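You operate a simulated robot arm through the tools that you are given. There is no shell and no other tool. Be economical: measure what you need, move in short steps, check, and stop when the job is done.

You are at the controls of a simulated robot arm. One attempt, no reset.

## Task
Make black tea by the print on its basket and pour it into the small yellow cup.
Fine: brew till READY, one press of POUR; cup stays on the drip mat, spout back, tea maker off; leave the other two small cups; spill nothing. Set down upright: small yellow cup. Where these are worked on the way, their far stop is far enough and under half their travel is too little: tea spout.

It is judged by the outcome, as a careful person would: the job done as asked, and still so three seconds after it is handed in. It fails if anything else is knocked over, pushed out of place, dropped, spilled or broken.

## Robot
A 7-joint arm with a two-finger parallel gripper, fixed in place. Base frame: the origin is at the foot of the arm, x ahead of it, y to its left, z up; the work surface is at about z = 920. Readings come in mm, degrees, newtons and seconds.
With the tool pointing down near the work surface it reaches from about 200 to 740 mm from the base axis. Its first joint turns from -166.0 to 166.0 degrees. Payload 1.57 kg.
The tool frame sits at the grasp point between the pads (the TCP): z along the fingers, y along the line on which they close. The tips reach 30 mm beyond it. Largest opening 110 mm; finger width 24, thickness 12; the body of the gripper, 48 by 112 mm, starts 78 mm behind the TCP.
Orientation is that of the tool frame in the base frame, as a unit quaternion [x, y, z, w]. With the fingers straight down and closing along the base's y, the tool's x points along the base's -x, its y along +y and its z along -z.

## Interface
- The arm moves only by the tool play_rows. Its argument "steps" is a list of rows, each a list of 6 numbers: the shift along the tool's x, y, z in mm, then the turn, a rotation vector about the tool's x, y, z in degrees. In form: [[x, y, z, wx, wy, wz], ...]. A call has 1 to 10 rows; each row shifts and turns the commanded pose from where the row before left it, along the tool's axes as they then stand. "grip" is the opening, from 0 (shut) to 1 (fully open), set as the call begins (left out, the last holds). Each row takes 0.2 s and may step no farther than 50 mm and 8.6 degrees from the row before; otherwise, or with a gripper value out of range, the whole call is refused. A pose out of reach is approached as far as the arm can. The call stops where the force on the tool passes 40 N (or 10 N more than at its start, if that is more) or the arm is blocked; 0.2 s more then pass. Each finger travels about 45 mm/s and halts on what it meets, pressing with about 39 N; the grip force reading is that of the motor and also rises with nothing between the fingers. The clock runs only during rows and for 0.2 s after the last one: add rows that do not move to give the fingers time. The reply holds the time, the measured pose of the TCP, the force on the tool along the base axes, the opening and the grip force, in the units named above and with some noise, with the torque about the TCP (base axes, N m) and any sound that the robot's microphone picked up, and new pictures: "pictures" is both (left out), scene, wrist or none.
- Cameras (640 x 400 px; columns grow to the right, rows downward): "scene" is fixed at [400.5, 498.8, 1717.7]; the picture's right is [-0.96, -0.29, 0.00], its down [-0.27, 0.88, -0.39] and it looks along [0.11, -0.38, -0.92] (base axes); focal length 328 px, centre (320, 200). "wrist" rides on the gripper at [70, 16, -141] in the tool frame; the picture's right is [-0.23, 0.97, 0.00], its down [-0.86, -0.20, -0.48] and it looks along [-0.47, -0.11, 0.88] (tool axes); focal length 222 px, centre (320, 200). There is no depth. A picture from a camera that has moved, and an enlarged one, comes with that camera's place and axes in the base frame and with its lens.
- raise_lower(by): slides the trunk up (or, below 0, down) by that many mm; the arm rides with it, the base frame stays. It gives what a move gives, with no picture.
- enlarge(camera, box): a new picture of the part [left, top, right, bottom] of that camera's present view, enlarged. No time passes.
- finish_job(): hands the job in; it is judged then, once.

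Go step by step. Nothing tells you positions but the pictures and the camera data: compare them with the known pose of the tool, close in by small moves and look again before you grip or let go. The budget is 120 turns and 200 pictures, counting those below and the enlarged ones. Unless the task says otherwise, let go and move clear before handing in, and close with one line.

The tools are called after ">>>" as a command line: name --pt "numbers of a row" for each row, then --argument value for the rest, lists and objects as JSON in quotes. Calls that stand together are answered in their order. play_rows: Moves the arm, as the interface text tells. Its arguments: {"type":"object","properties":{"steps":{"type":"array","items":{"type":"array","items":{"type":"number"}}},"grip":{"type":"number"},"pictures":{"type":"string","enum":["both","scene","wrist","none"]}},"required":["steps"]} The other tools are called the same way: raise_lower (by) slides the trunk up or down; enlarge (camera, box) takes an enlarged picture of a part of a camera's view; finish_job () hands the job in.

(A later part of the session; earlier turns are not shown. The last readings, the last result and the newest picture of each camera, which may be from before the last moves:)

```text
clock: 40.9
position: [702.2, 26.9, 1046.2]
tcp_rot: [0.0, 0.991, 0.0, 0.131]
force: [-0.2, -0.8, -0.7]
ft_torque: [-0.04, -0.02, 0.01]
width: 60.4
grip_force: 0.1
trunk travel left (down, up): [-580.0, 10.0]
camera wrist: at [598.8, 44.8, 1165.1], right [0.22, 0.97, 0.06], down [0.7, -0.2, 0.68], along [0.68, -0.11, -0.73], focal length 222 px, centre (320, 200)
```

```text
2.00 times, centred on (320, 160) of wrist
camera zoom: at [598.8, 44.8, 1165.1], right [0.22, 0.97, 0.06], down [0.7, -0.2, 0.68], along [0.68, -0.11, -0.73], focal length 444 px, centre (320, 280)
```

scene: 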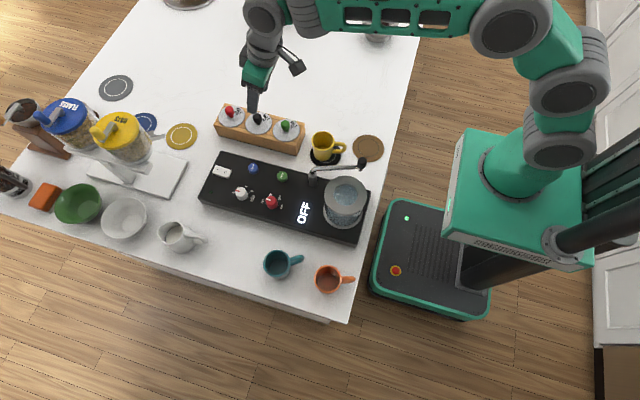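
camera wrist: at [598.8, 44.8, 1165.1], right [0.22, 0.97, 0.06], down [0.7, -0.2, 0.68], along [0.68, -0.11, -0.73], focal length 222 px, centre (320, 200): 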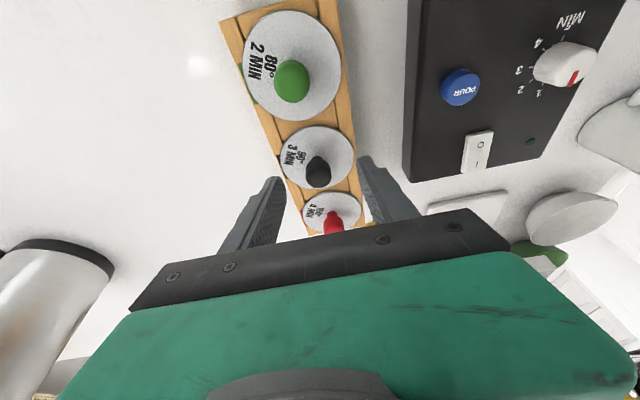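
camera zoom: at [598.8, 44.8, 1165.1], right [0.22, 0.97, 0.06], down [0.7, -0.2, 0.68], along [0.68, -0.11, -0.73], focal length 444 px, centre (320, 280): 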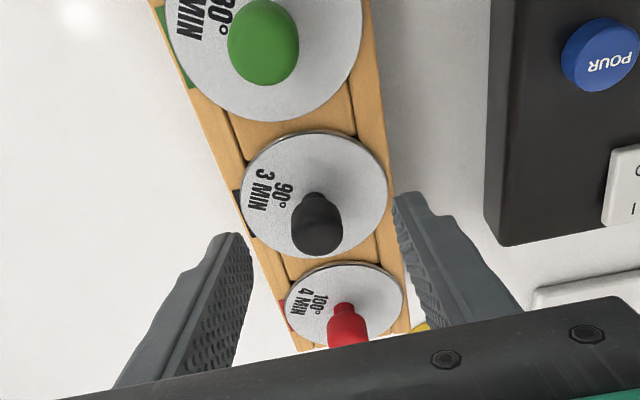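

>>> play_rows --pt "0 0 14 0 0 0" --pt "0 0 9 0 0 0" --pt "0 0 4 0 0 0" --pt "0 0 0 0 0 0" --pictures "wrist"

>>> enlarge --camera "wrist" --box '[220, 60, 420, 260]'

```text
clock: 41.9
position: [708.6, 29.5, 1020.6]
tcp_rot: [0.0, 0.992, 0.0, 0.13]
force: [-0.1, -0.3, 0.0]
ft_torque: [0.04, 0.0, -0.01]
width: 60.5
grip_force: 0.1
trunk travel left (down, up): [-580.0, 10.0]
camera wrist: at [606.7, 47.2, 1139.4], right [0.22, 0.97, 0.06], down [0.7, -0.2, 0.68], along [0.68, -0.11, -0.73], focal length 222 px, centre (320, 200)
```

wrist: 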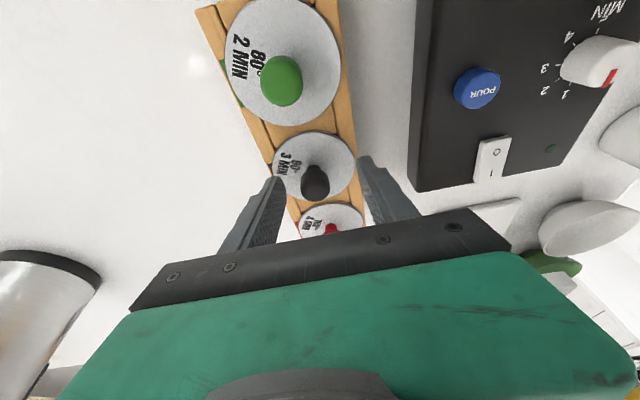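

```text
2.00 times, centred on (320, 160) of wrist
camera zoom: at [606.7, 47.2, 1139.4], right [0.22, 0.97, 0.06], down [0.7, -0.2, 0.68], along [0.68, -0.11, -0.73], focal length 444 px, centre (320, 280)
```

zoom: 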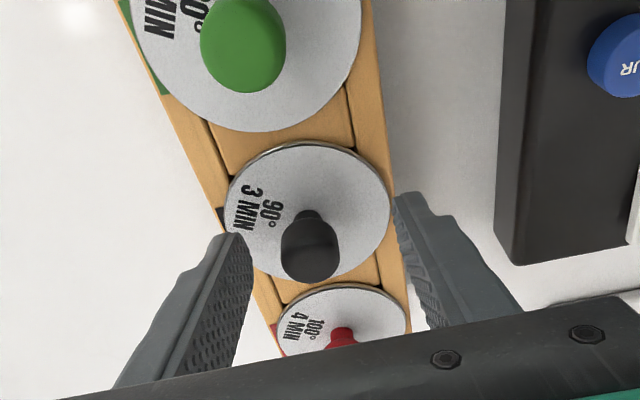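

>>> play_rows --pt "0 -3.5 0 0 0 0" --pt "0 0 0 0 0 0" --pt "0 0 0 0 0 0" --pt "0 0 0 0 0 0" --pt "0 0 0 0 0 0" --pt "0 0 0 0 0 0" --grip 0.0 --pictures "wrist"

>>> enlarge --camera "wrist" --box '[220, 60, 420, 260]'

```text
clock: 43.3
position: [710.2, 26.2, 1019.9]
tcp_rot: [0.0, 0.991, 0.0, 0.13]
force: [0.7, 0.9, -0.7]
ft_torque: [0.05, -0.01, 0.03]
width: 21.8
grip_force: 34.8
trunk travel left (down, up): [-580.0, 10.0]
camera wrist: at [606.2, 43.2, 1139.5], right [0.22, 0.97, 0.06], down [0.7, -0.2, 0.68], along [0.68, -0.11, -0.73], focal length 222 px, centre (320, 200)
```

wrist: 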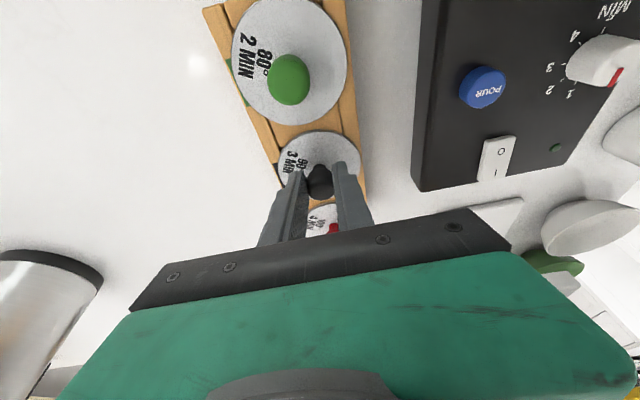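

```text
2.00 times, centred on (320, 160) of wrist
camera zoom: at [606.2, 43.2, 1139.5], right [0.22, 0.97, 0.06], down [0.7, -0.2, 0.68], along [0.68, -0.11, -0.73], focal length 444 px, centre (320, 280)
```

zoom: 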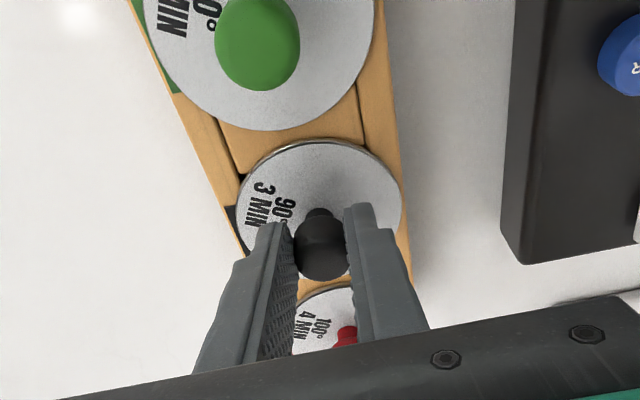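

The basket knob is gripped. I'll lift it straight up in small steps.

>>> play_rows --pt "-2.6 0 -9.7 0 0 0" --pt "-3.9 0 -14.5 0 0 0" --pt "-3.9 0 -14.5 0 0 0" --pt "-3.9 0 -14.5 0 0 0" --pt "0 0 0 0 0 0"

>>> enlarge --camera "scene" --box '[190, 50, 350, 170]'

```text
clock: 44.5
position: [709.1, 25.9, 1076.2]
tcp_rot: [0.0, 0.991, 0.0, 0.131]
force: [0.1, 0.2, -1.3]
ft_torque: [0.01, 0.02, -0.01]
width: 22.0
grip_force: 35.0
trunk travel left (down, up): [-580.0, 10.0]
camera wrist: at [605.8, 42.8, 1195.5], right [0.22, 0.97, 0.06], down [0.7, -0.2, 0.68], along [0.68, -0.11, -0.73], focal length 222 px, centre (320, 200)
```

scene: 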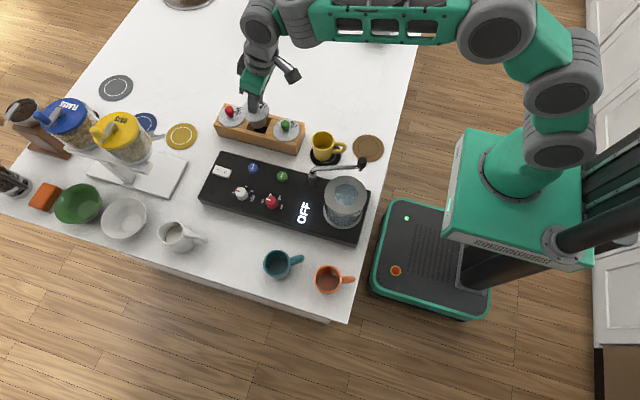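
wrist: 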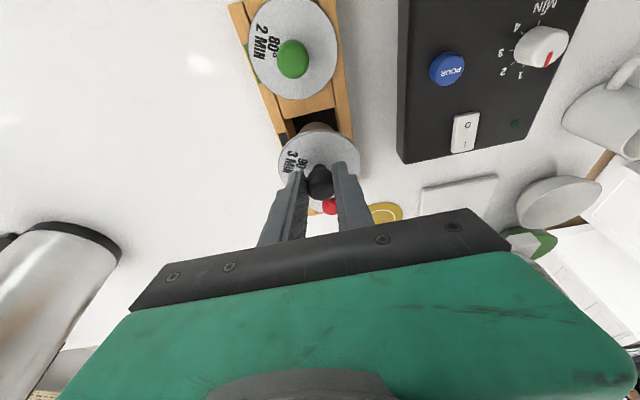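

```text
3.33 times, centred on (270, 110) of scene
camera zoom: at [400.5, 498.8, 1717.7], right [-0.96, -0.29, 0.0], down [-0.27, 0.88, -0.39], along [0.11, -0.38, -0.92], focal length 1092 px, centre (487, 500)
```

zoom: 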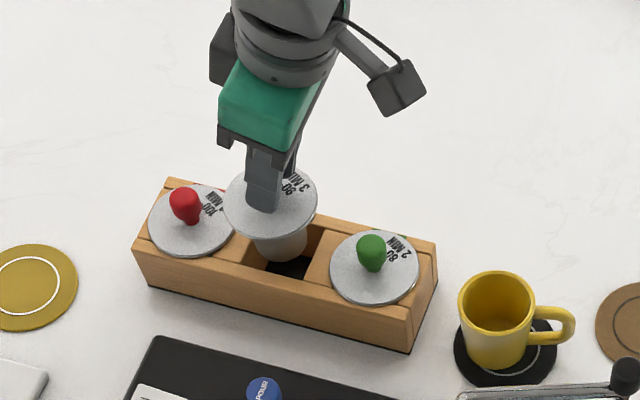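

>>> play_rows --pt "-3.9 0 -14.5 0 0 0" --pt "-3.9 0 -14.5 0 0 0" --pt "-3.9 0 -14.5 0 0 0" --pt "0 0 0 0 0 0" --pictures "wrist"

>>> enlarge --camera "scene" --box '[190, 50, 350, 170]'

```text
clock: 45.5
position: [708.7, 23.8, 1121.3]
tcp_rot: [-0.001, 0.991, 0.0, 0.13]
force: [0.1, 0.4, -0.5]
ft_torque: [0.0, 0.03, 0.0]
width: 21.8
grip_force: 35.0
trunk travel left (down, up): [-580.0, 10.0]
camera wrist: at [606.0, 40.0, 1240.3], right [0.22, 0.97, 0.06], down [0.7, -0.2, 0.68], along [0.68, -0.11, -0.73], focal length 222 px, centre (320, 200)
```

wrist: 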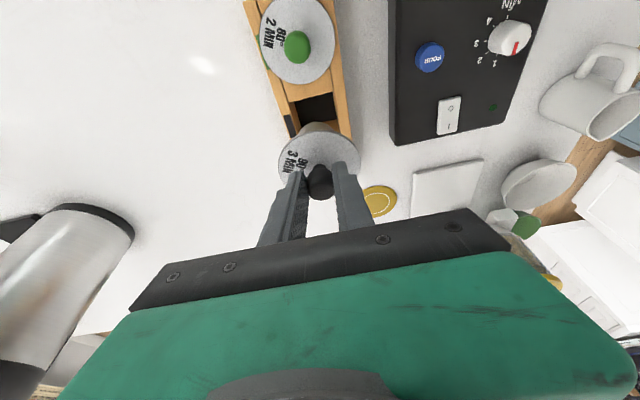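

```text
3.33 times, centred on (270, 110) of scene
camera zoom: at [400.5, 498.8, 1717.7], right [-0.96, -0.29, 0.0], down [-0.27, 0.88, -0.39], along [0.11, -0.38, -0.92], focal length 1092 px, centre (487, 500)
```

zoom: 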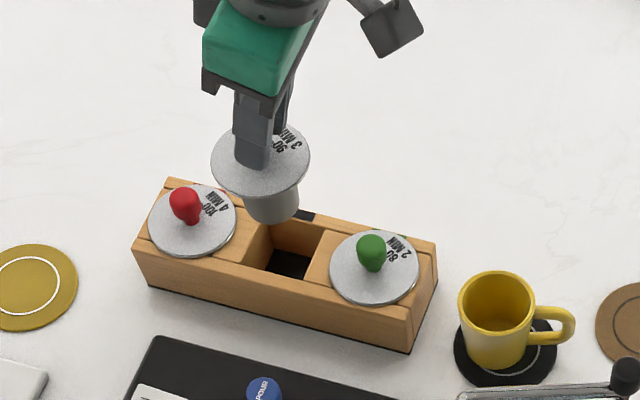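

The basket is clear of the rack. I'll carry it inward and up toward the vessel.

>>> play_rows --pt "10 0 -20 0 0 0" --pt "33.2 0 -25 0 0 0" --pt "33.2 0 -25 0 0 0" --pt "33.2 0 -23.4 0 0 0" --pt "33.2 0 -23.4 0 0 0" --pt "33.2 0 -23.4 0 0 0" --pt "33.2 0 -10 0 0 0" --pt "0 0 0 0 0 0" --pictures "none"

>>> play_rows --pt "10 35 0 0 0 0" --pt "10 40 0 0 0 0" --pt "10 40 0 0 0 0" --pt "10 35 0 0 0 0" --pt "0 0 0 0 0 0"

```text
clock: 47.3
position: [469.1, 22.8, 1213.9]
tcp_rot: [0.0, 0.992, 0.0, 0.13]
force: [0.5, -1.2, 0.2]
ft_torque: [-0.03, 0.01, -0.03]
width: 22.0
grip_force: 33.8
trunk travel left (down, up): [-580.0, 10.0]
```

```text
clock: 48.5
position: [428.9, 173.6, 1200.5]
tcp_rot: [0.0, 0.991, 0.0, 0.131]
force: [0.0, 0.1, 0.2]
ft_torque: [0.02, 0.02, -0.02]
width: 21.7
grip_force: 34.9
trunk travel left (down, up): [-580.0, 10.0]
camera wrist: at [325.1, 191.2, 1320.2], right [0.22, 0.97, 0.06], down [0.7, -0.2, 0.68], along [0.68, -0.11, -0.73], focal length 222 px, centre (320, 200)
```

scene: 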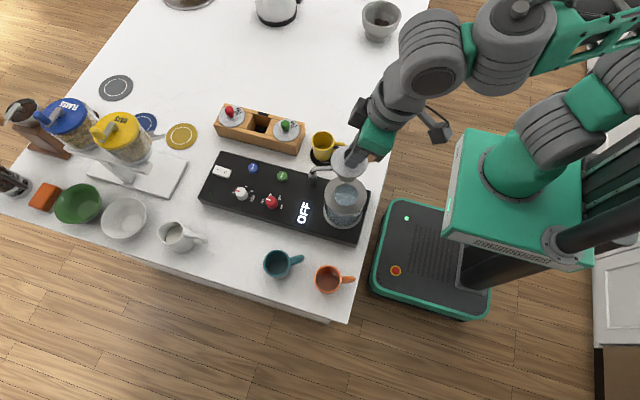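
wrist: 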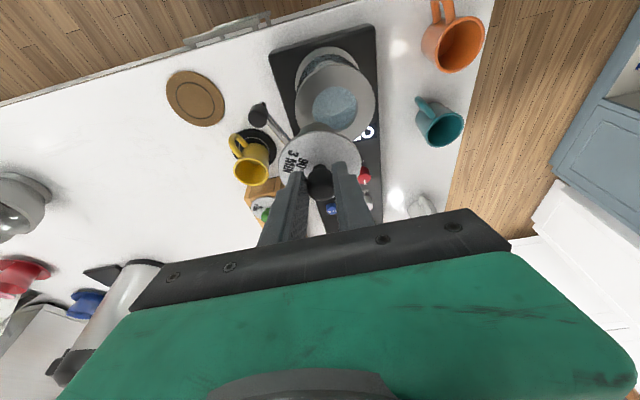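

>>> enlarge --camera "wrist" --box '[220, 20, 420, 220]'

>>> enlarge --camera "scene" --box '[290, 110, 410, 250]'

```text
2.00 times, centred on (320, 120) of wrist
camera zoom: at [325.1, 191.2, 1320.2], right [0.22, 0.97, 0.06], down [0.7, -0.2, 0.68], along [0.68, -0.11, -0.73], focal length 444 px, centre (320, 360)
```

zoom: 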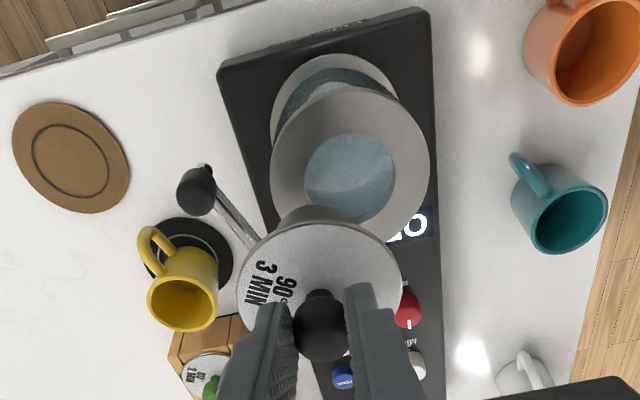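

```text
2.86 times, centred on (350, 180) of scene
camera zoom: at [400.5, 498.8, 1717.7], right [-0.96, -0.29, 0.0], down [-0.27, 0.88, -0.39], along [0.11, -0.38, -0.92], focal length 936 px, centre (234, 257)
```

zoom: 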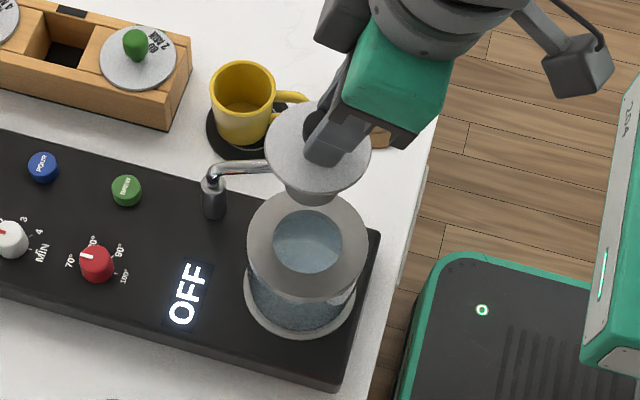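

Both cameras agree the opening is at (429,200.5,1065), and the basket axis sits about (+4,+2) from the TCP. I'll align and lower partway.

>>> play_rows --pt "4 12 -1 0 0 0" --pt "0 13 0 0 0 0" --pt "5.2 0 19.3 0 0 0" --pt "2.6 0 9.6 0 0 0" --pt "0 0 0 0 0 0"

>>> enlarge --camera "scene" --box '[310, 130, 390, 230]'

>>> enlarge --camera "wrist" --box '[240, 60, 400, 220]'

```text
clock: 49.7
position: [424.3, 199.8, 1169.5]
tcp_rot: [0.0, 0.991, 0.0, 0.131]
force: [-0.7, -0.6, -0.3]
ft_torque: [0.0, -0.02, 0.01]
width: 22.1
grip_force: 34.9
trunk travel left (down, up): [-580.0, 10.0]
camera wrist: at [321.0, 216.7, 1288.7], right [0.22, 0.97, 0.06], down [0.7, -0.2, 0.68], along [0.68, -0.11, -0.73], focal length 222 px, centre (320, 200)
```

scene: 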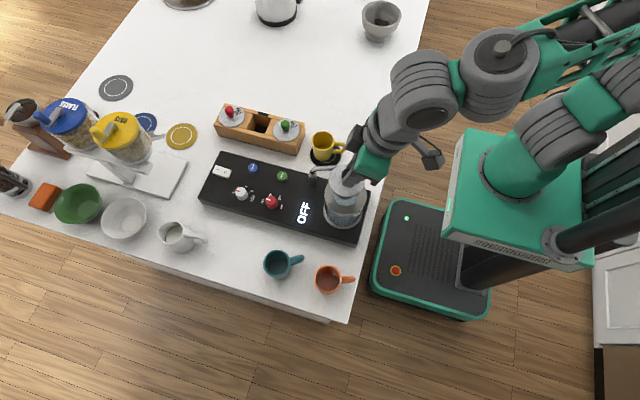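
wrist: 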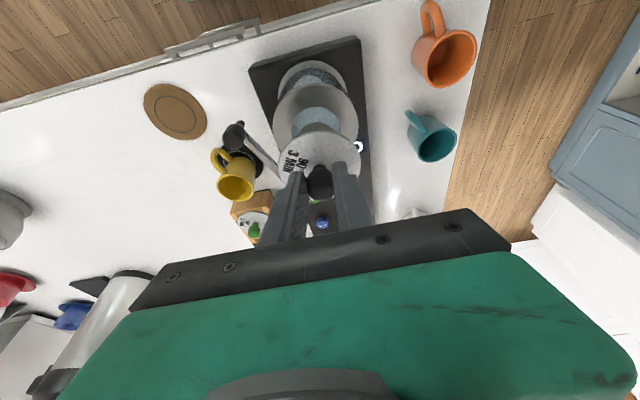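

```text
4.00 times, centred on (350, 180) of scene
camera zoom: at [400.5, 498.8, 1717.7], right [-0.96, -0.29, 0.0], down [-0.27, 0.88, -0.39], along [0.11, -0.38, -0.92], focal length 1310 px, centre (200, 280)
```

zoom: 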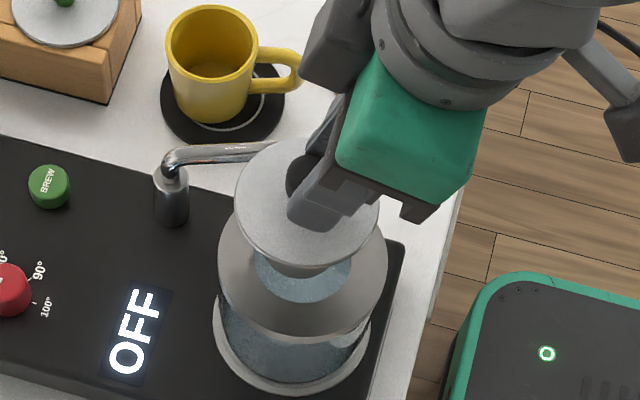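

```text
2.50 times, centred on (320, 140) of wrist
camera zoom: at [321.0, 216.7, 1288.7], right [0.22, 0.97, 0.06], down [0.7, -0.2, 0.68], along [0.68, -0.11, -0.73], focal length 555 px, centre (320, 350)
```

zoom: 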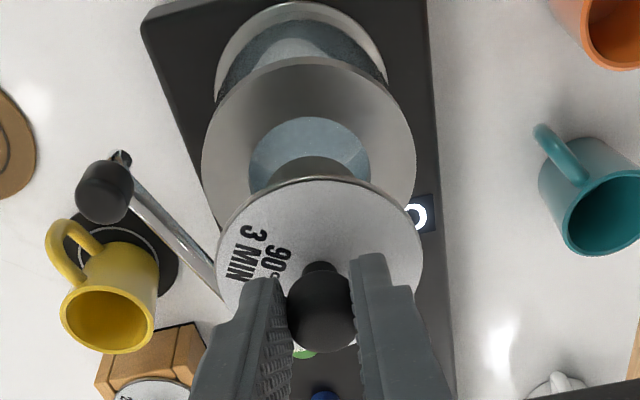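

>>> play_rows --pt "3.6 -1 9.4 0 0 0" --pt "2.6 0 9.7 0 0 0" --pt "1.3 0 4.8 0 0 0" --pt "0 0 0 0 0 0" --pictures "wrist"

>>> enlarge --camera "scene" --box '[310, 130, 390, 230]'

>>> enlarge --camera "wrist" --box '[240, 60, 400, 220]'

```text
clock: 50.7
position: [424.3, 197.9, 1143.5]
tcp_rot: [0.001, 0.991, 0.0, 0.131]
force: [-0.2, 0.8, -0.7]
ft_torque: [0.01, 0.02, 0.03]
width: 21.7
grip_force: 34.6
trunk travel left (down, up): [-580.0, 10.0]
camera wrist: at [320.5, 215.7, 1264.2], right [0.22, 0.97, 0.06], down [0.7, -0.2, 0.68], along [0.68, -0.11, -0.73], focal length 222 px, centre (320, 200)
```

wrist: 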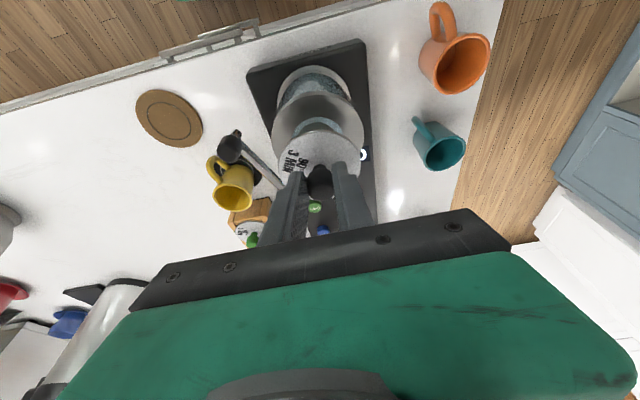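

```text
4.00 times, centred on (350, 180) of scene
camera zoom: at [400.5, 498.8, 1717.7], right [-0.96, -0.29, 0.0], down [-0.27, 0.88, -0.39], along [0.11, -0.38, -0.92], focal length 1310 px, centre (200, 280)
```

zoom: 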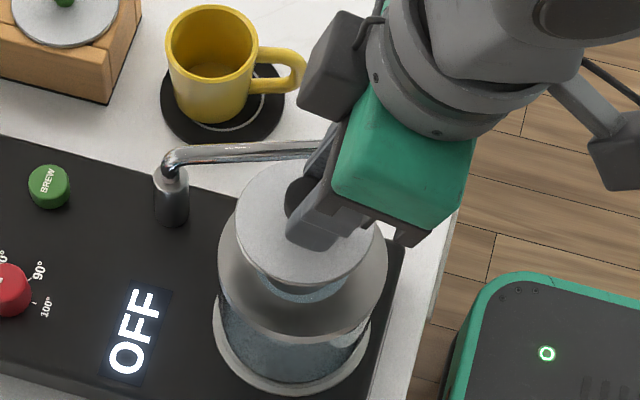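

```text
2.50 times, centred on (320, 140) of wrist
camera zoom: at [320.5, 215.7, 1264.2], right [0.22, 0.97, 0.06], down [0.7, -0.2, 0.68], along [0.68, -0.11, -0.73], focal length 555 px, centre (320, 350)
```

zoom: 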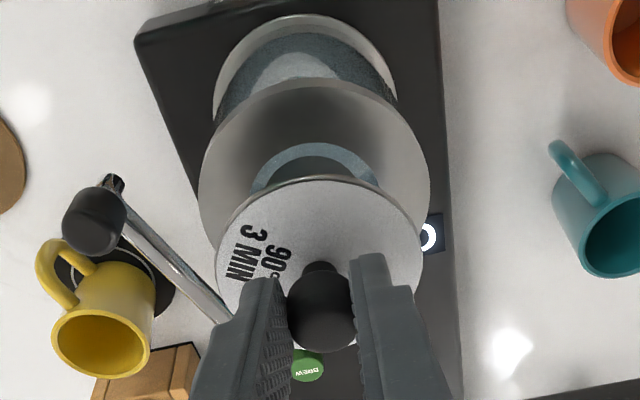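

Alignment looks good, so I'll keep lowering until the lid seats.

>>> play_rows --pt "2.6 0.8 9.7 0 0 0" --pt "2.6 0 9.7 0 0 0" --pt "2.6 0 9.7 0 0 0" --pt "1 0 3.9 0 0 0" --pt "0 0 0 0 0 0" --pictures "wrist"

>>> enlarge --camera "scene" --box '[310, 130, 390, 230]'

```text
clock: 51.9
position: [424.9, 200.2, 1112.3]
tcp_rot: [0.001, 0.991, 0.0, 0.131]
force: [0.6, 0.4, 0.4]
ft_torque: [-0.01, 0.02, 0.04]
width: 21.6
grip_force: 34.8
trunk travel left (down, up): [-580.0, 10.0]
camera wrist: at [321.1, 217.3, 1230.6], right [0.22, 0.97, 0.06], down [0.7, -0.2, 0.68], along [0.68, -0.11, -0.73], focal length 222 px, centre (320, 200)
```

wrist: 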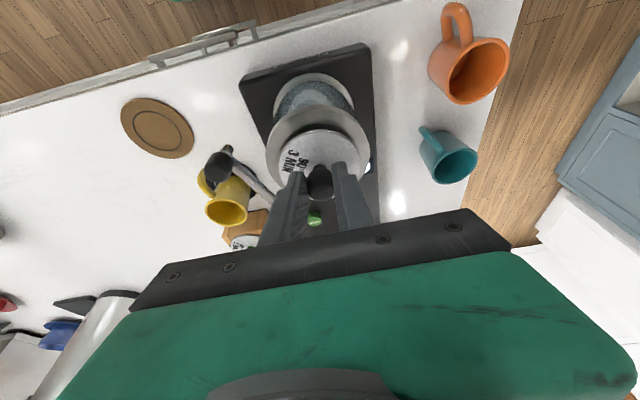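

```text
4.00 times, centred on (350, 180) of scene
camera zoom: at [400.5, 498.8, 1717.7], right [-0.96, -0.29, 0.0], down [-0.27, 0.88, -0.39], along [0.11, -0.38, -0.92], focal length 1310 px, centre (200, 280)
```

zoom: 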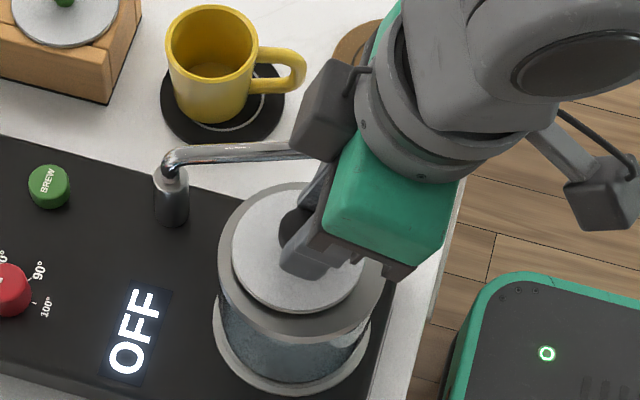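

>>> play_rows --pt "1.3 0 4.8 0 0 0" --pt "0.8 0 2.9 0 0 0" --pt "0.5 0 1.9 0 0 0" --pt "0.5 0 1.9 0 0 0" --pt "0 0 0 0 0 0" --pictures "none"

```text
clock: 53.1
position: [424.9, 200.0, 1104.9]
tcp_rot: [0.0, 0.991, 0.002, 0.135]
force: [0.7, -2.6, 37.4]
ft_torque: [-0.21, 0.01, 0.07]
width: 21.6
grip_force: 35.0
trunk travel left (down, up): [-580.0, 10.0]
```

>>> play_rows --pt "-0.8 0 -3 0 0 0" --pt "0 0 0 0 0 0" --pictures "wrist"

>>> enlarge --camera "wrist" --box '[240, 60, 400, 220]'

>>> enlarge --camera "scene" --box '[310, 150, 390, 230]'

```text
clock: 53.7
position: [425.1, 200.8, 1104.5]
tcp_rot: [0.0, 0.991, 0.001, 0.133]
force: [7.4, 0.0, 29.4]
ft_torque: [-0.01, -0.83, 0.1]
width: 21.5
grip_force: 35.1
trunk travel left (down, up): [-580.0, 10.0]
camera wrist: at [320.8, 216.4, 1223.7], right [0.22, 0.97, 0.06], down [0.7, -0.2, 0.69], along [0.68, -0.11, -0.73], focal length 222 px, centre (320, 200)
```

wrist: 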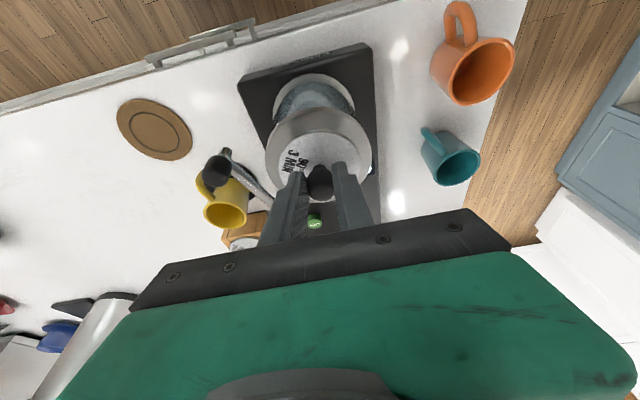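

```text
2.50 times, centred on (320, 140) of wrist
camera zoom: at [320.8, 216.4, 1223.7], right [0.22, 0.97, 0.06], down [0.7, -0.2, 0.69], along [0.68, -0.11, -0.73], focal length 555 px, centre (320, 350)
```

zoom: 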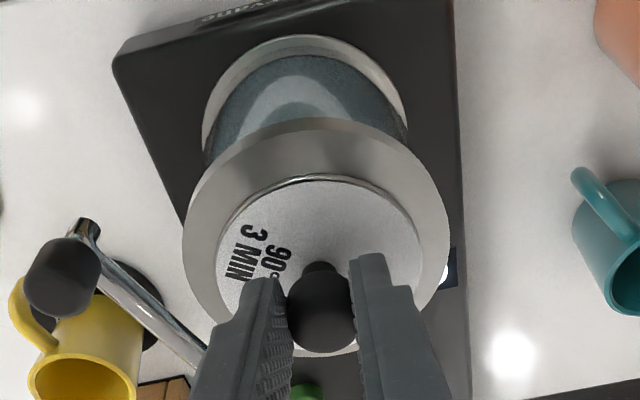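

```text
5.00 times, centred on (350, 190) of scene
camera zoom: at [400.5, 498.8, 1717.7], right [-0.96, -0.29, 0.0], down [-0.27, 0.88, -0.39], along [0.11, -0.38, -0.92], focal length 1638 px, centre (170, 250)
```

zoom: 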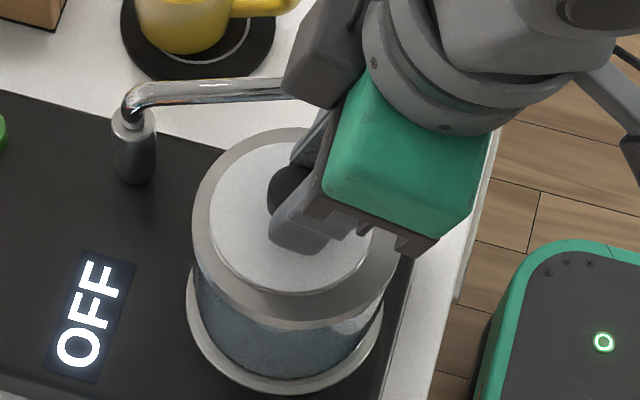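

The basket is seated. I'll ease off the force and release.

>>> play_rows --pt "-0.7 0 -2.5 0 0 0" --pt "0 0 0 0 0 0" --pictures "none"

>>> play_rows --pt "0 0 0 0 0 0" --pt "0 0 0 0 0 0" --pt "0 0 0 0 0 0" --pt "0 0 -10 0 0 0" --pt "0 0 -40 0 0 0" --pt "0 0 -40 0 0 0" --pt "0 0 -20 0 0 0" --grip 0.5

```text
clock: 54.3
position: [423.2, 199.8, 1104.1]
tcp_rot: [-0.001, 0.992, -0.001, 0.129]
force: [8.7, 1.2, 10.7]
ft_torque: [0.15, -0.89, -0.01]
width: 21.9
grip_force: 34.7
trunk travel left (down, up): [-580.0, 10.0]
```

```text
clock: 55.9
position: [398.1, 199.8, 1213.9]
tcp_rot: [-0.001, 0.991, 0.0, 0.131]
force: [-0.3, -0.5, -0.5]
ft_torque: [-0.01, -0.02, 0.04]
width: 55.3
grip_force: 0.0
trunk travel left (down, up): [-580.0, 10.0]
camera wrist: at [293.8, 216.6, 1332.2], right [0.22, 0.97, 0.06], down [0.7, -0.2, 0.68], along [0.68, -0.11, -0.73], focal length 222 px, centre (320, 200)
```

scene: 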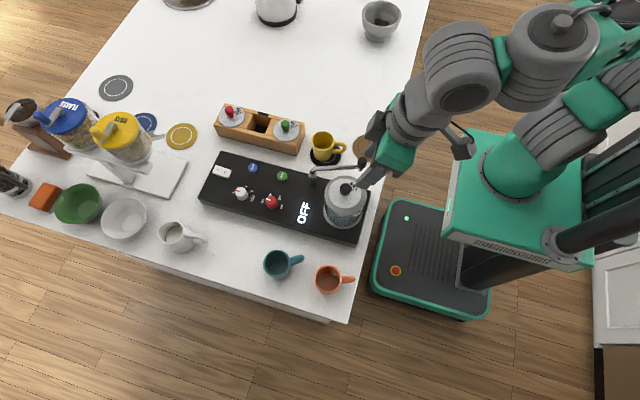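
wrist: 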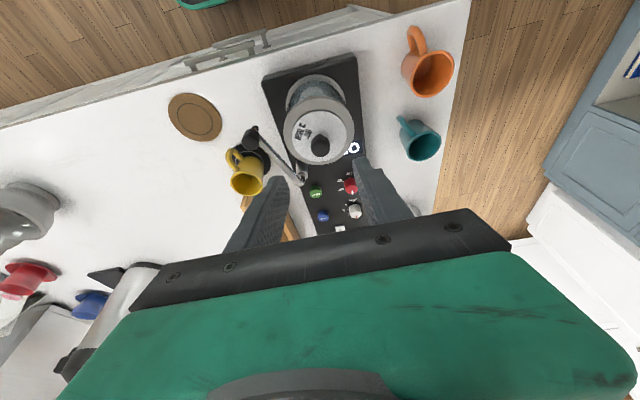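

The basket sits in the vessel. Next I'll power on by pressing the far "I" end of the rocker at about (767,188), with closed fingertips and more outward tilt.

>>> play_rows --pt "-40 0 -10 0 0 0" --pt "-40 0 -10 0 0 0" --pt "-40 0 -10 0 -8.3 0" --pt "-20 0 0 0 -8.3 0" --pt "0 0 0 0 -8.4 0" --pt "0 0 0 0 0 0" --grip 0.0 --pictures "none"

```text
clock: 57.3
position: [522.9, 200.1, 1279.4]
tcp_rot: [0.0, 0.94, -0.001, 0.342]
force: [0.3, -0.3, -0.4]
ft_torque: [0.03, -0.03, -0.02]
width: 0.0
grip_force: 21.5
trunk travel left (down, up): [-580.0, 10.0]
```

>>> play_rows --pt "-4 -1.5 38.8 0 0 0" --pt "-4 -1.5 38.8 0 0 0" --pt "-4 -1.5 38.8 0 0 0" --pt "-4 -1.5 38.8 0 0 0" --pt "-4 -1.5 38.8 0 0 0" --pt "-4 -1.5 38.8 0 0 0" --pt "-4 -1.5 30 0 0 0" --pt "0 0 0 0 0 0"

>>> enlarge --camera "wrist" --box '[200, 40, 440, 240]'

```text
clock: 59.1
position: [713.9, 190.4, 1093.3]
tcp_rot: [0.0, 0.94, 0.001, 0.342]
force: [-0.1, 0.5, 0.6]
ft_torque: [-0.02, -0.03, -0.01]
width: 0.0
grip_force: 21.8
trunk travel left (down, up): [-580.0, 10.0]
camera wrist: at [570.7, 207.3, 1157.2], right [0.17, 0.97, 0.15], down [0.35, -0.2, 0.92], along [0.92, -0.11, -0.37], focal length 222 px, centre (320, 200)
```

scene: 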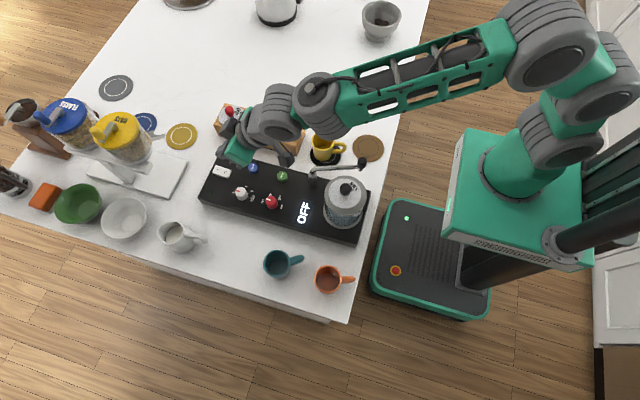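
wrist: 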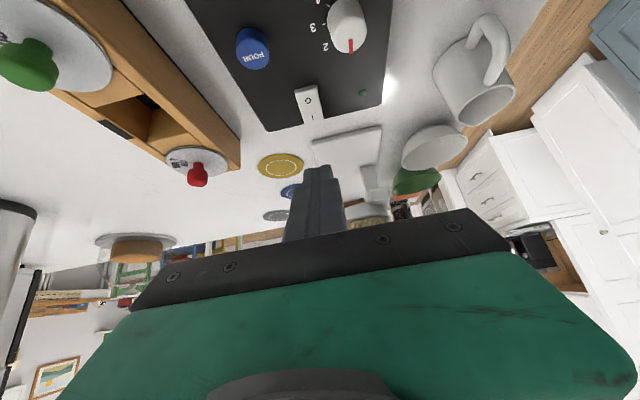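

```text
2.00 times, centred on (320, 140) of wrist
camera zoom: at [570.7, 207.3, 1157.2], right [0.17, 0.97, 0.15], down [0.35, -0.2, 0.92], along [0.92, -0.11, -0.37], focal length 444 px, centre (320, 320)
```

zoom: 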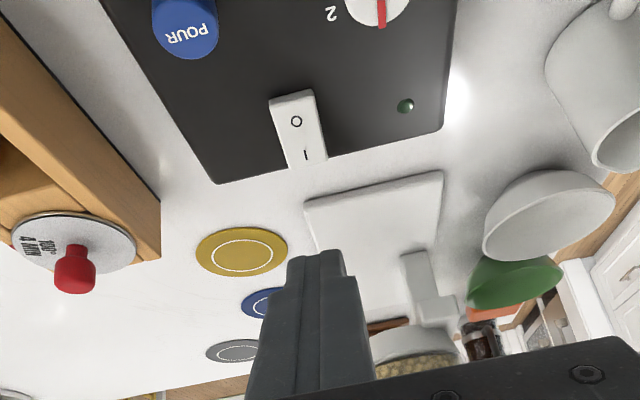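

>>> play_rows --pt "0.5 0 25 0 0 0" --pt "0.5 0 25 0 0 0" --pt "0.3 0 24 0 0 0" --pt "0 0 0 0 0 0" --pictures "wrist"

>>> enlarge --camera "wrist" --box '[220, 60, 400, 240]'

>>> enlarge --camera "scene" --box '[180, 130, 280, 210]'

```text
clock: 60.1
position: [760.3, 189.3, 1037.5]
tcp_rot: [-0.001, 0.94, 0.0, 0.342]
force: [-0.8, -0.6, -0.3]
ft_torque: [-0.02, 0.04, 0.0]
width: 0.0
grip_force: 21.0
trunk travel left (down, up): [-580.0, 10.0]
camera wrist: at [617.3, 205.8, 1102.2], right [0.17, 0.97, 0.15], down [0.35, -0.2, 0.92], along [0.92, -0.11, -0.37], focal length 222 px, centre (320, 200)
```

wrist: 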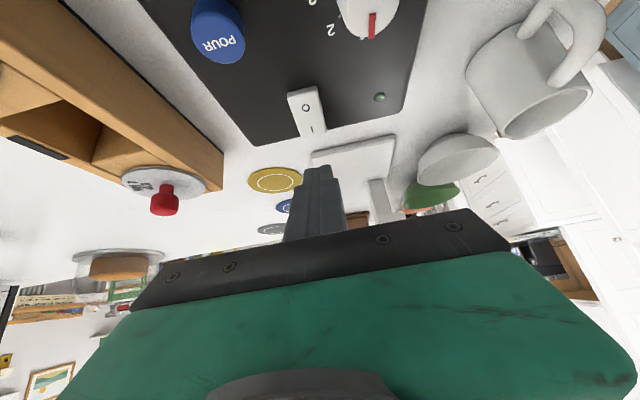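

```text
2.22 times, centred on (310, 150) of wrist
camera zoom: at [617.3, 205.8, 1102.2], right [0.17, 0.97, 0.15], down [0.35, -0.2, 0.92], along [0.92, -0.11, -0.37], focal length 494 px, centre (342, 311)
```

zoom: 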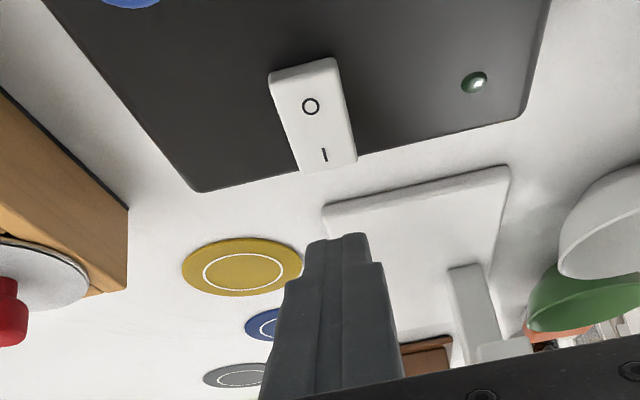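

```text
5.00 times, centred on (230, 170) of scene
camera zoom: at [400.5, 498.8, 1717.7], right [-0.96, -0.29, 0.0], down [-0.27, 0.88, -0.39], along [0.11, -0.38, -0.92], focal length 1638 px, centre (770, 350)
```

zoom: 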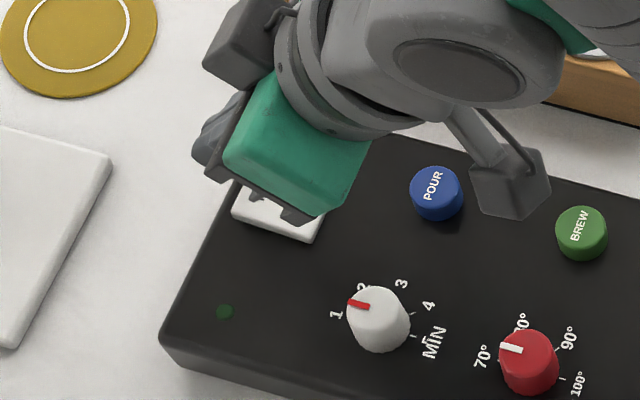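

>>> play_rows --pt "9 1 13 0 0 0" --pt "8 0 9.6 0 0 0" --pt "3.2 0 3.8 0 0 0" --pt "2 0 2.3 0 0 0" --pt "2 0 2.3 0 0 0" --pictures "scene"

```text
clock: 61.3
position: [761.3, 190.9, 1001.6]
tcp_rot: [0.001, 0.939, 0.0, 0.344]
force: [1.9, -0.3, 5.3]
ft_torque: [0.0, -0.13, 0.01]
width: 0.1
grip_force: 20.9
trunk travel left (down, up): [-580.0, 10.0]
heard: click
```

scene: 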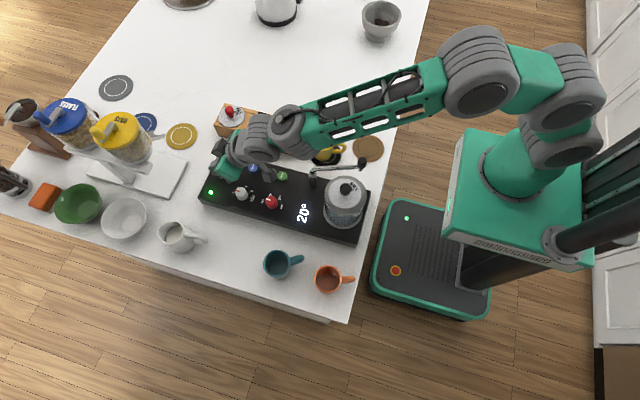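

It clicked: the LED is lit and the display reads 20°. I'll retract and go over the temperature knob with the tool vertical.

>>> play_rows --pt "-20 0 -24 0 0 0" --pt "-25.7 0 -30.6 0 0 0" --pt "20.7 10 -33.7 0 0 0" --pt "20.7 10 -33.7 0 0 0" --pt "20.7 10 -33.7 0 0 0" --pt "20.7 10 -33.7 0 0 0" --pt "0 0 0 0 8 0" --pt "0 0 0 0 8 0" --pt "0 0 0 0 8 0" --pt "0 0 0 0 8 0" --grip 0.6 --pictures "none"

>>> play_rows --pt "0 0 0 0 8 0" --pt "0 0 0 0 0 0" --grip 0.6 --pictures "both"

```text
clock: 63.5
position: [610.3, 231.9, 1121.6]
tcp_rot: [0.0, 0.998, 0.0, 0.069]
force: [0.4, 0.4, 0.3]
ft_torque: [0.01, -0.02, 0.01]
width: 66.0
grip_force: 0.1
trunk travel left (down, up): [-580.0, 10.0]
```

```text
clock: 64.1
position: [609.1, 231.7, 1122.1]
tcp_rot: [0.0, 1.0, 0.001, -0.001]
force: [0.5, 0.2, -0.6]
ft_torque: [0.05, -0.01, 0.04]
width: 65.8
grip_force: 0.1
trunk travel left (down, up): [-580.0, 10.0]
camera wrist: at [540.4, 248.2, 1264.3], right [0.23, 0.97, 0.0], down [0.86, -0.2, 0.48], along [0.47, -0.11, -0.88], focal length 222 px, centre (320, 200)
```

scene: 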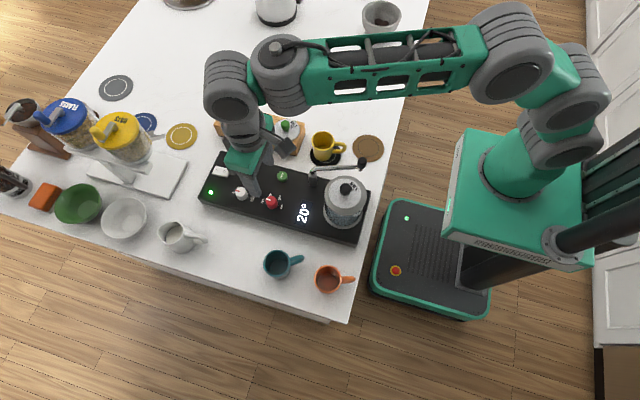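
wrist: 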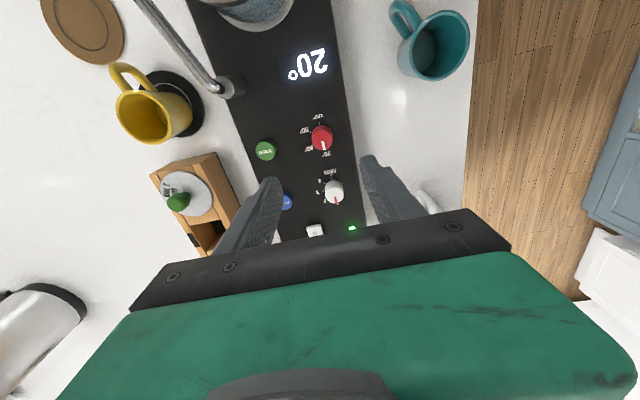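

>>> enlarge --camera "wrist" --box '[260, 90, 380, 210]'

```text
3.33 times, centred on (320, 150) of wrist
camera zoom: at [540.4, 248.2, 1264.3], right [0.23, 0.97, 0.0], down [0.86, -0.2, 0.48], along [0.47, -0.11, -0.88], focal length 740 px, centre (320, 367)
```

zoom: 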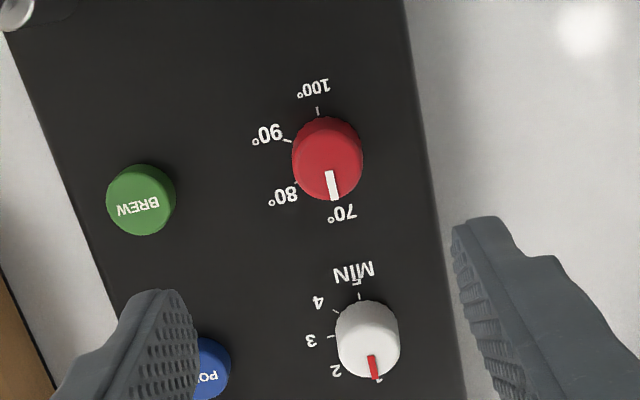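

The labels are clear: the temperature knob goes 70→90 with 120° clockwise, and the minute knob goes 1→3 with 90° clockwise. I'll pre-rotate the gripper the other way above the temperature knob at (604,234.5).

>>> play_rows --pt "5 2.8 30 0 0 0" --pt "0 0 30 0 0 -7.5" --pt "0 0 0 0 0 -7.5" --pt "0 0 0 0 0 -7.5" --pt "0 0 0 0 0 -7.5" --pt "0 0 0 0 0 -7.5" --pt "0 0 0 0 0 -7.5" --pt "0 0 0 0 0 -7.5" --pt "0 0 0 0 0 -7.5" --pt "0 0 0 0 0 0" --grip 0.5

>>> enlarge --camera "wrist" --box '[220, 80, 420, 240]'

```text
clock: 66.3
position: [605.6, 233.7, 1061.8]
tcp_rot: [-0.5, 0.866, 0.0, 0.0]
force: [0.9, -0.3, 0.1]
ft_torque: [-0.02, -0.01, 0.03]
width: 55.1
grip_force: 0.0
trunk travel left (down, up): [-580.0, 10.0]
camera wrist: at [557.8, 181.9, 1203.4], right [-0.73, 0.68, 0.0], down [0.6, 0.64, 0.48], along [0.33, 0.35, -0.88], focal length 222 px, centre (320, 200)
```

scene: 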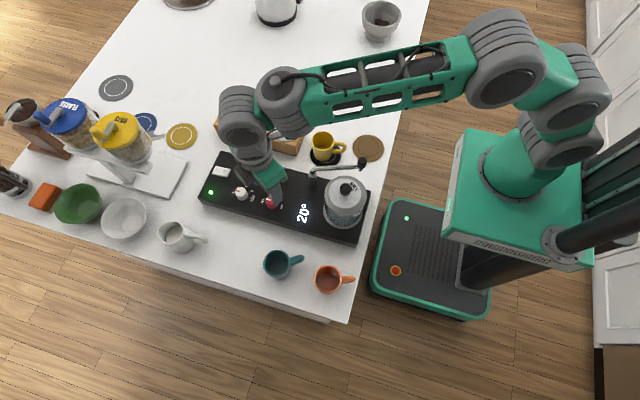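
wrist: 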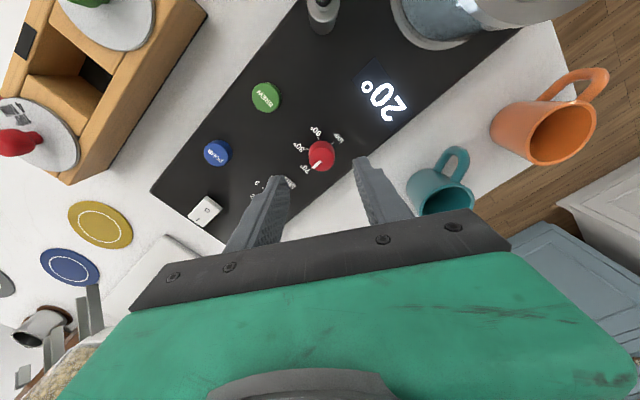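

```text
2.50 times, centred on (320, 160) of wrist
camera zoom: at [557.8, 181.9, 1203.4], right [-0.73, 0.68, 0.0], down [0.6, 0.64, 0.48], along [0.33, 0.35, -0.88], focal length 555 px, centre (320, 300)
```

zoom: 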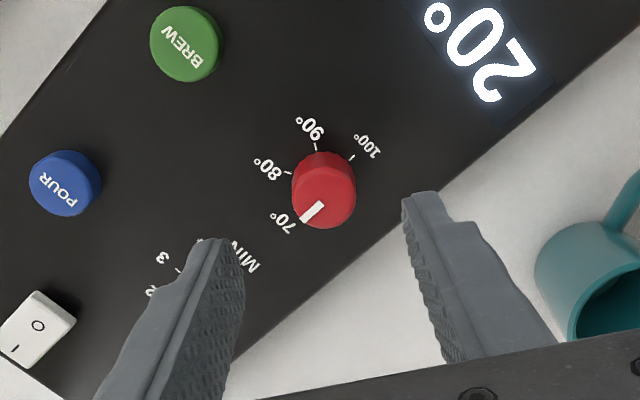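

>>> play_rows --pt "-1 0.6 25 0 0 0" --pt "0 0 20 0 0 0" --pt "0 0 12 0 0 0" --pt "0 0 5 0 0 0" --pt "0 0 0 0 0 0" --pictures "wrist"

>>> enlarge --camera "wrist" --box '[220, 80, 420, 240]'

```text
clock: 67.5
position: [604.7, 233.0, 998.2]
tcp_rot: [-0.499, 0.866, 0.0, 0.0]
force: [-0.4, 0.0, -0.2]
ft_torque: [0.02, -0.01, -0.03]
width: 54.8
grip_force: 0.0
trunk travel left (down, up): [-580.0, 10.0]
camera wrist: at [557.1, 182.3, 1140.2], right [-0.73, 0.68, 0.0], down [0.6, 0.64, 0.48], along [0.33, 0.35, -0.88], focal length 222 px, centre (320, 200)
```

wrist: 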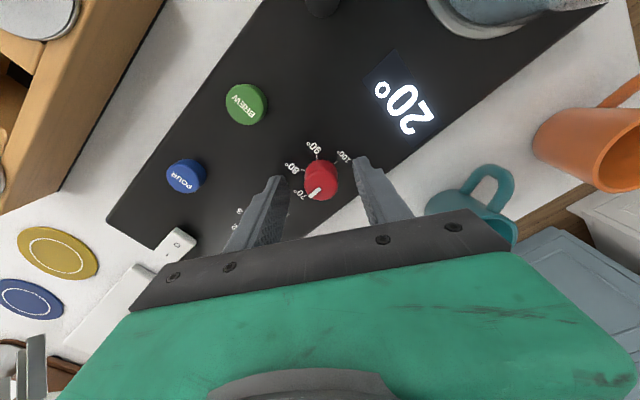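

```text
2.50 times, centred on (320, 160) of wrist
camera zoom: at [557.1, 182.3, 1140.2], right [-0.73, 0.68, 0.0], down [0.6, 0.64, 0.48], along [0.33, 0.35, -0.88], focal length 555 px, centre (320, 300)
```

zoom: 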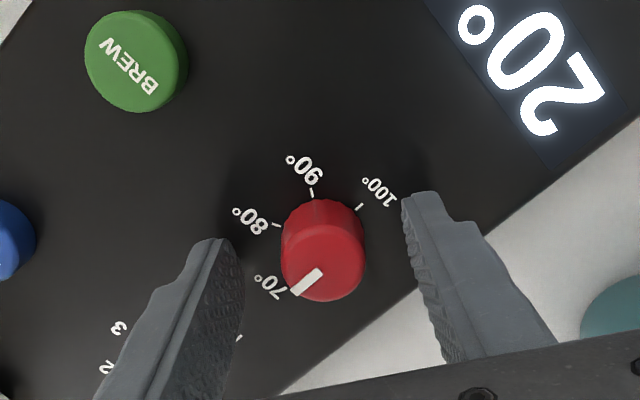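

>>> play_rows --pt "0 0 0 0 0 0" --pt "0 0 0 0 0 0" --pt "0 0 0 0 0 0" --pt "0 0 0 0 0 0" --pt "0 0 0 0 0 0" --grip 0.1 --pictures "none"

>>> play_rows --pt "0 0 0 0 0 7.5" --pt "0 0 0 0 0 7.5" --pt "0 0 0 0 0 7.5" --pt "0 0 0 0 0 7.5" --pt "0 0 0 0 0 7.5" --pt "0 0 0 0 0 7.5" --pt "0 0 0 0 0 7.5" --pt "0 0 0 0 0 7.5" --pt "0 0 0 0 0 0" --pictures "both"

```text
clock: 68.7
position: [605.2, 233.9, 998.8]
tcp_rot: [-0.501, 0.866, 0.0, 0.0]
force: [-4.8, 2.4, 0.1]
ft_torque: [0.01, 0.14, 0.07]
width: 27.1
grip_force: 37.2
trunk travel left (down, up): [-580.0, 10.0]
```

```text
clock: 70.7
position: [604.8, 235.1, 998.9]
tcp_rot: [0.0, 1.0, -0.001, -0.001]
force: [-11.3, 3.9, -11.7]
ft_torque: [0.16, 0.18, 0.0]
width: 27.1
grip_force: 37.7
trunk travel left (down, up): [-580.0, 10.0]
camera wrist: at [535.5, 252.4, 1140.5], right [0.23, 0.97, 0.0], down [0.86, -0.2, 0.48], along [0.46, -0.11, -0.88], focal length 222 px, centre (320, 200)
```

scene: 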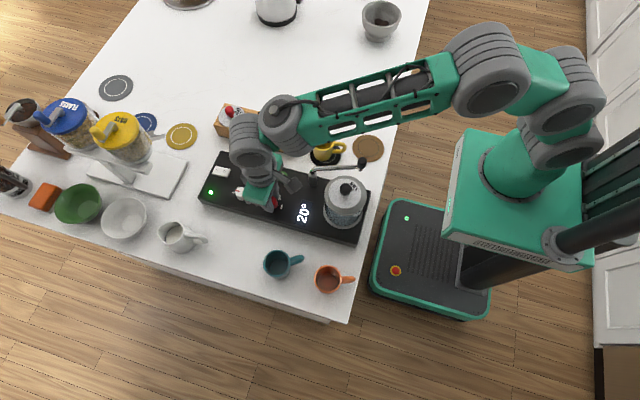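
wrist: 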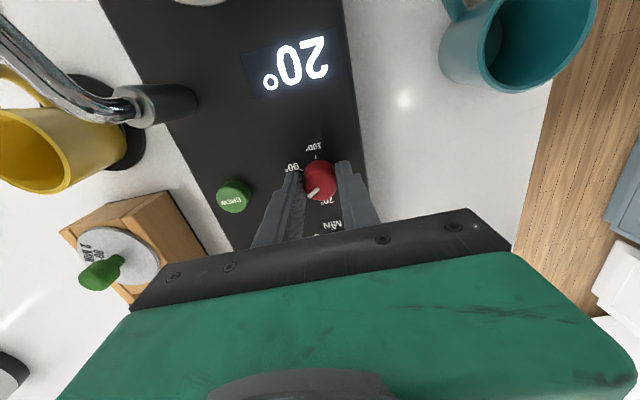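

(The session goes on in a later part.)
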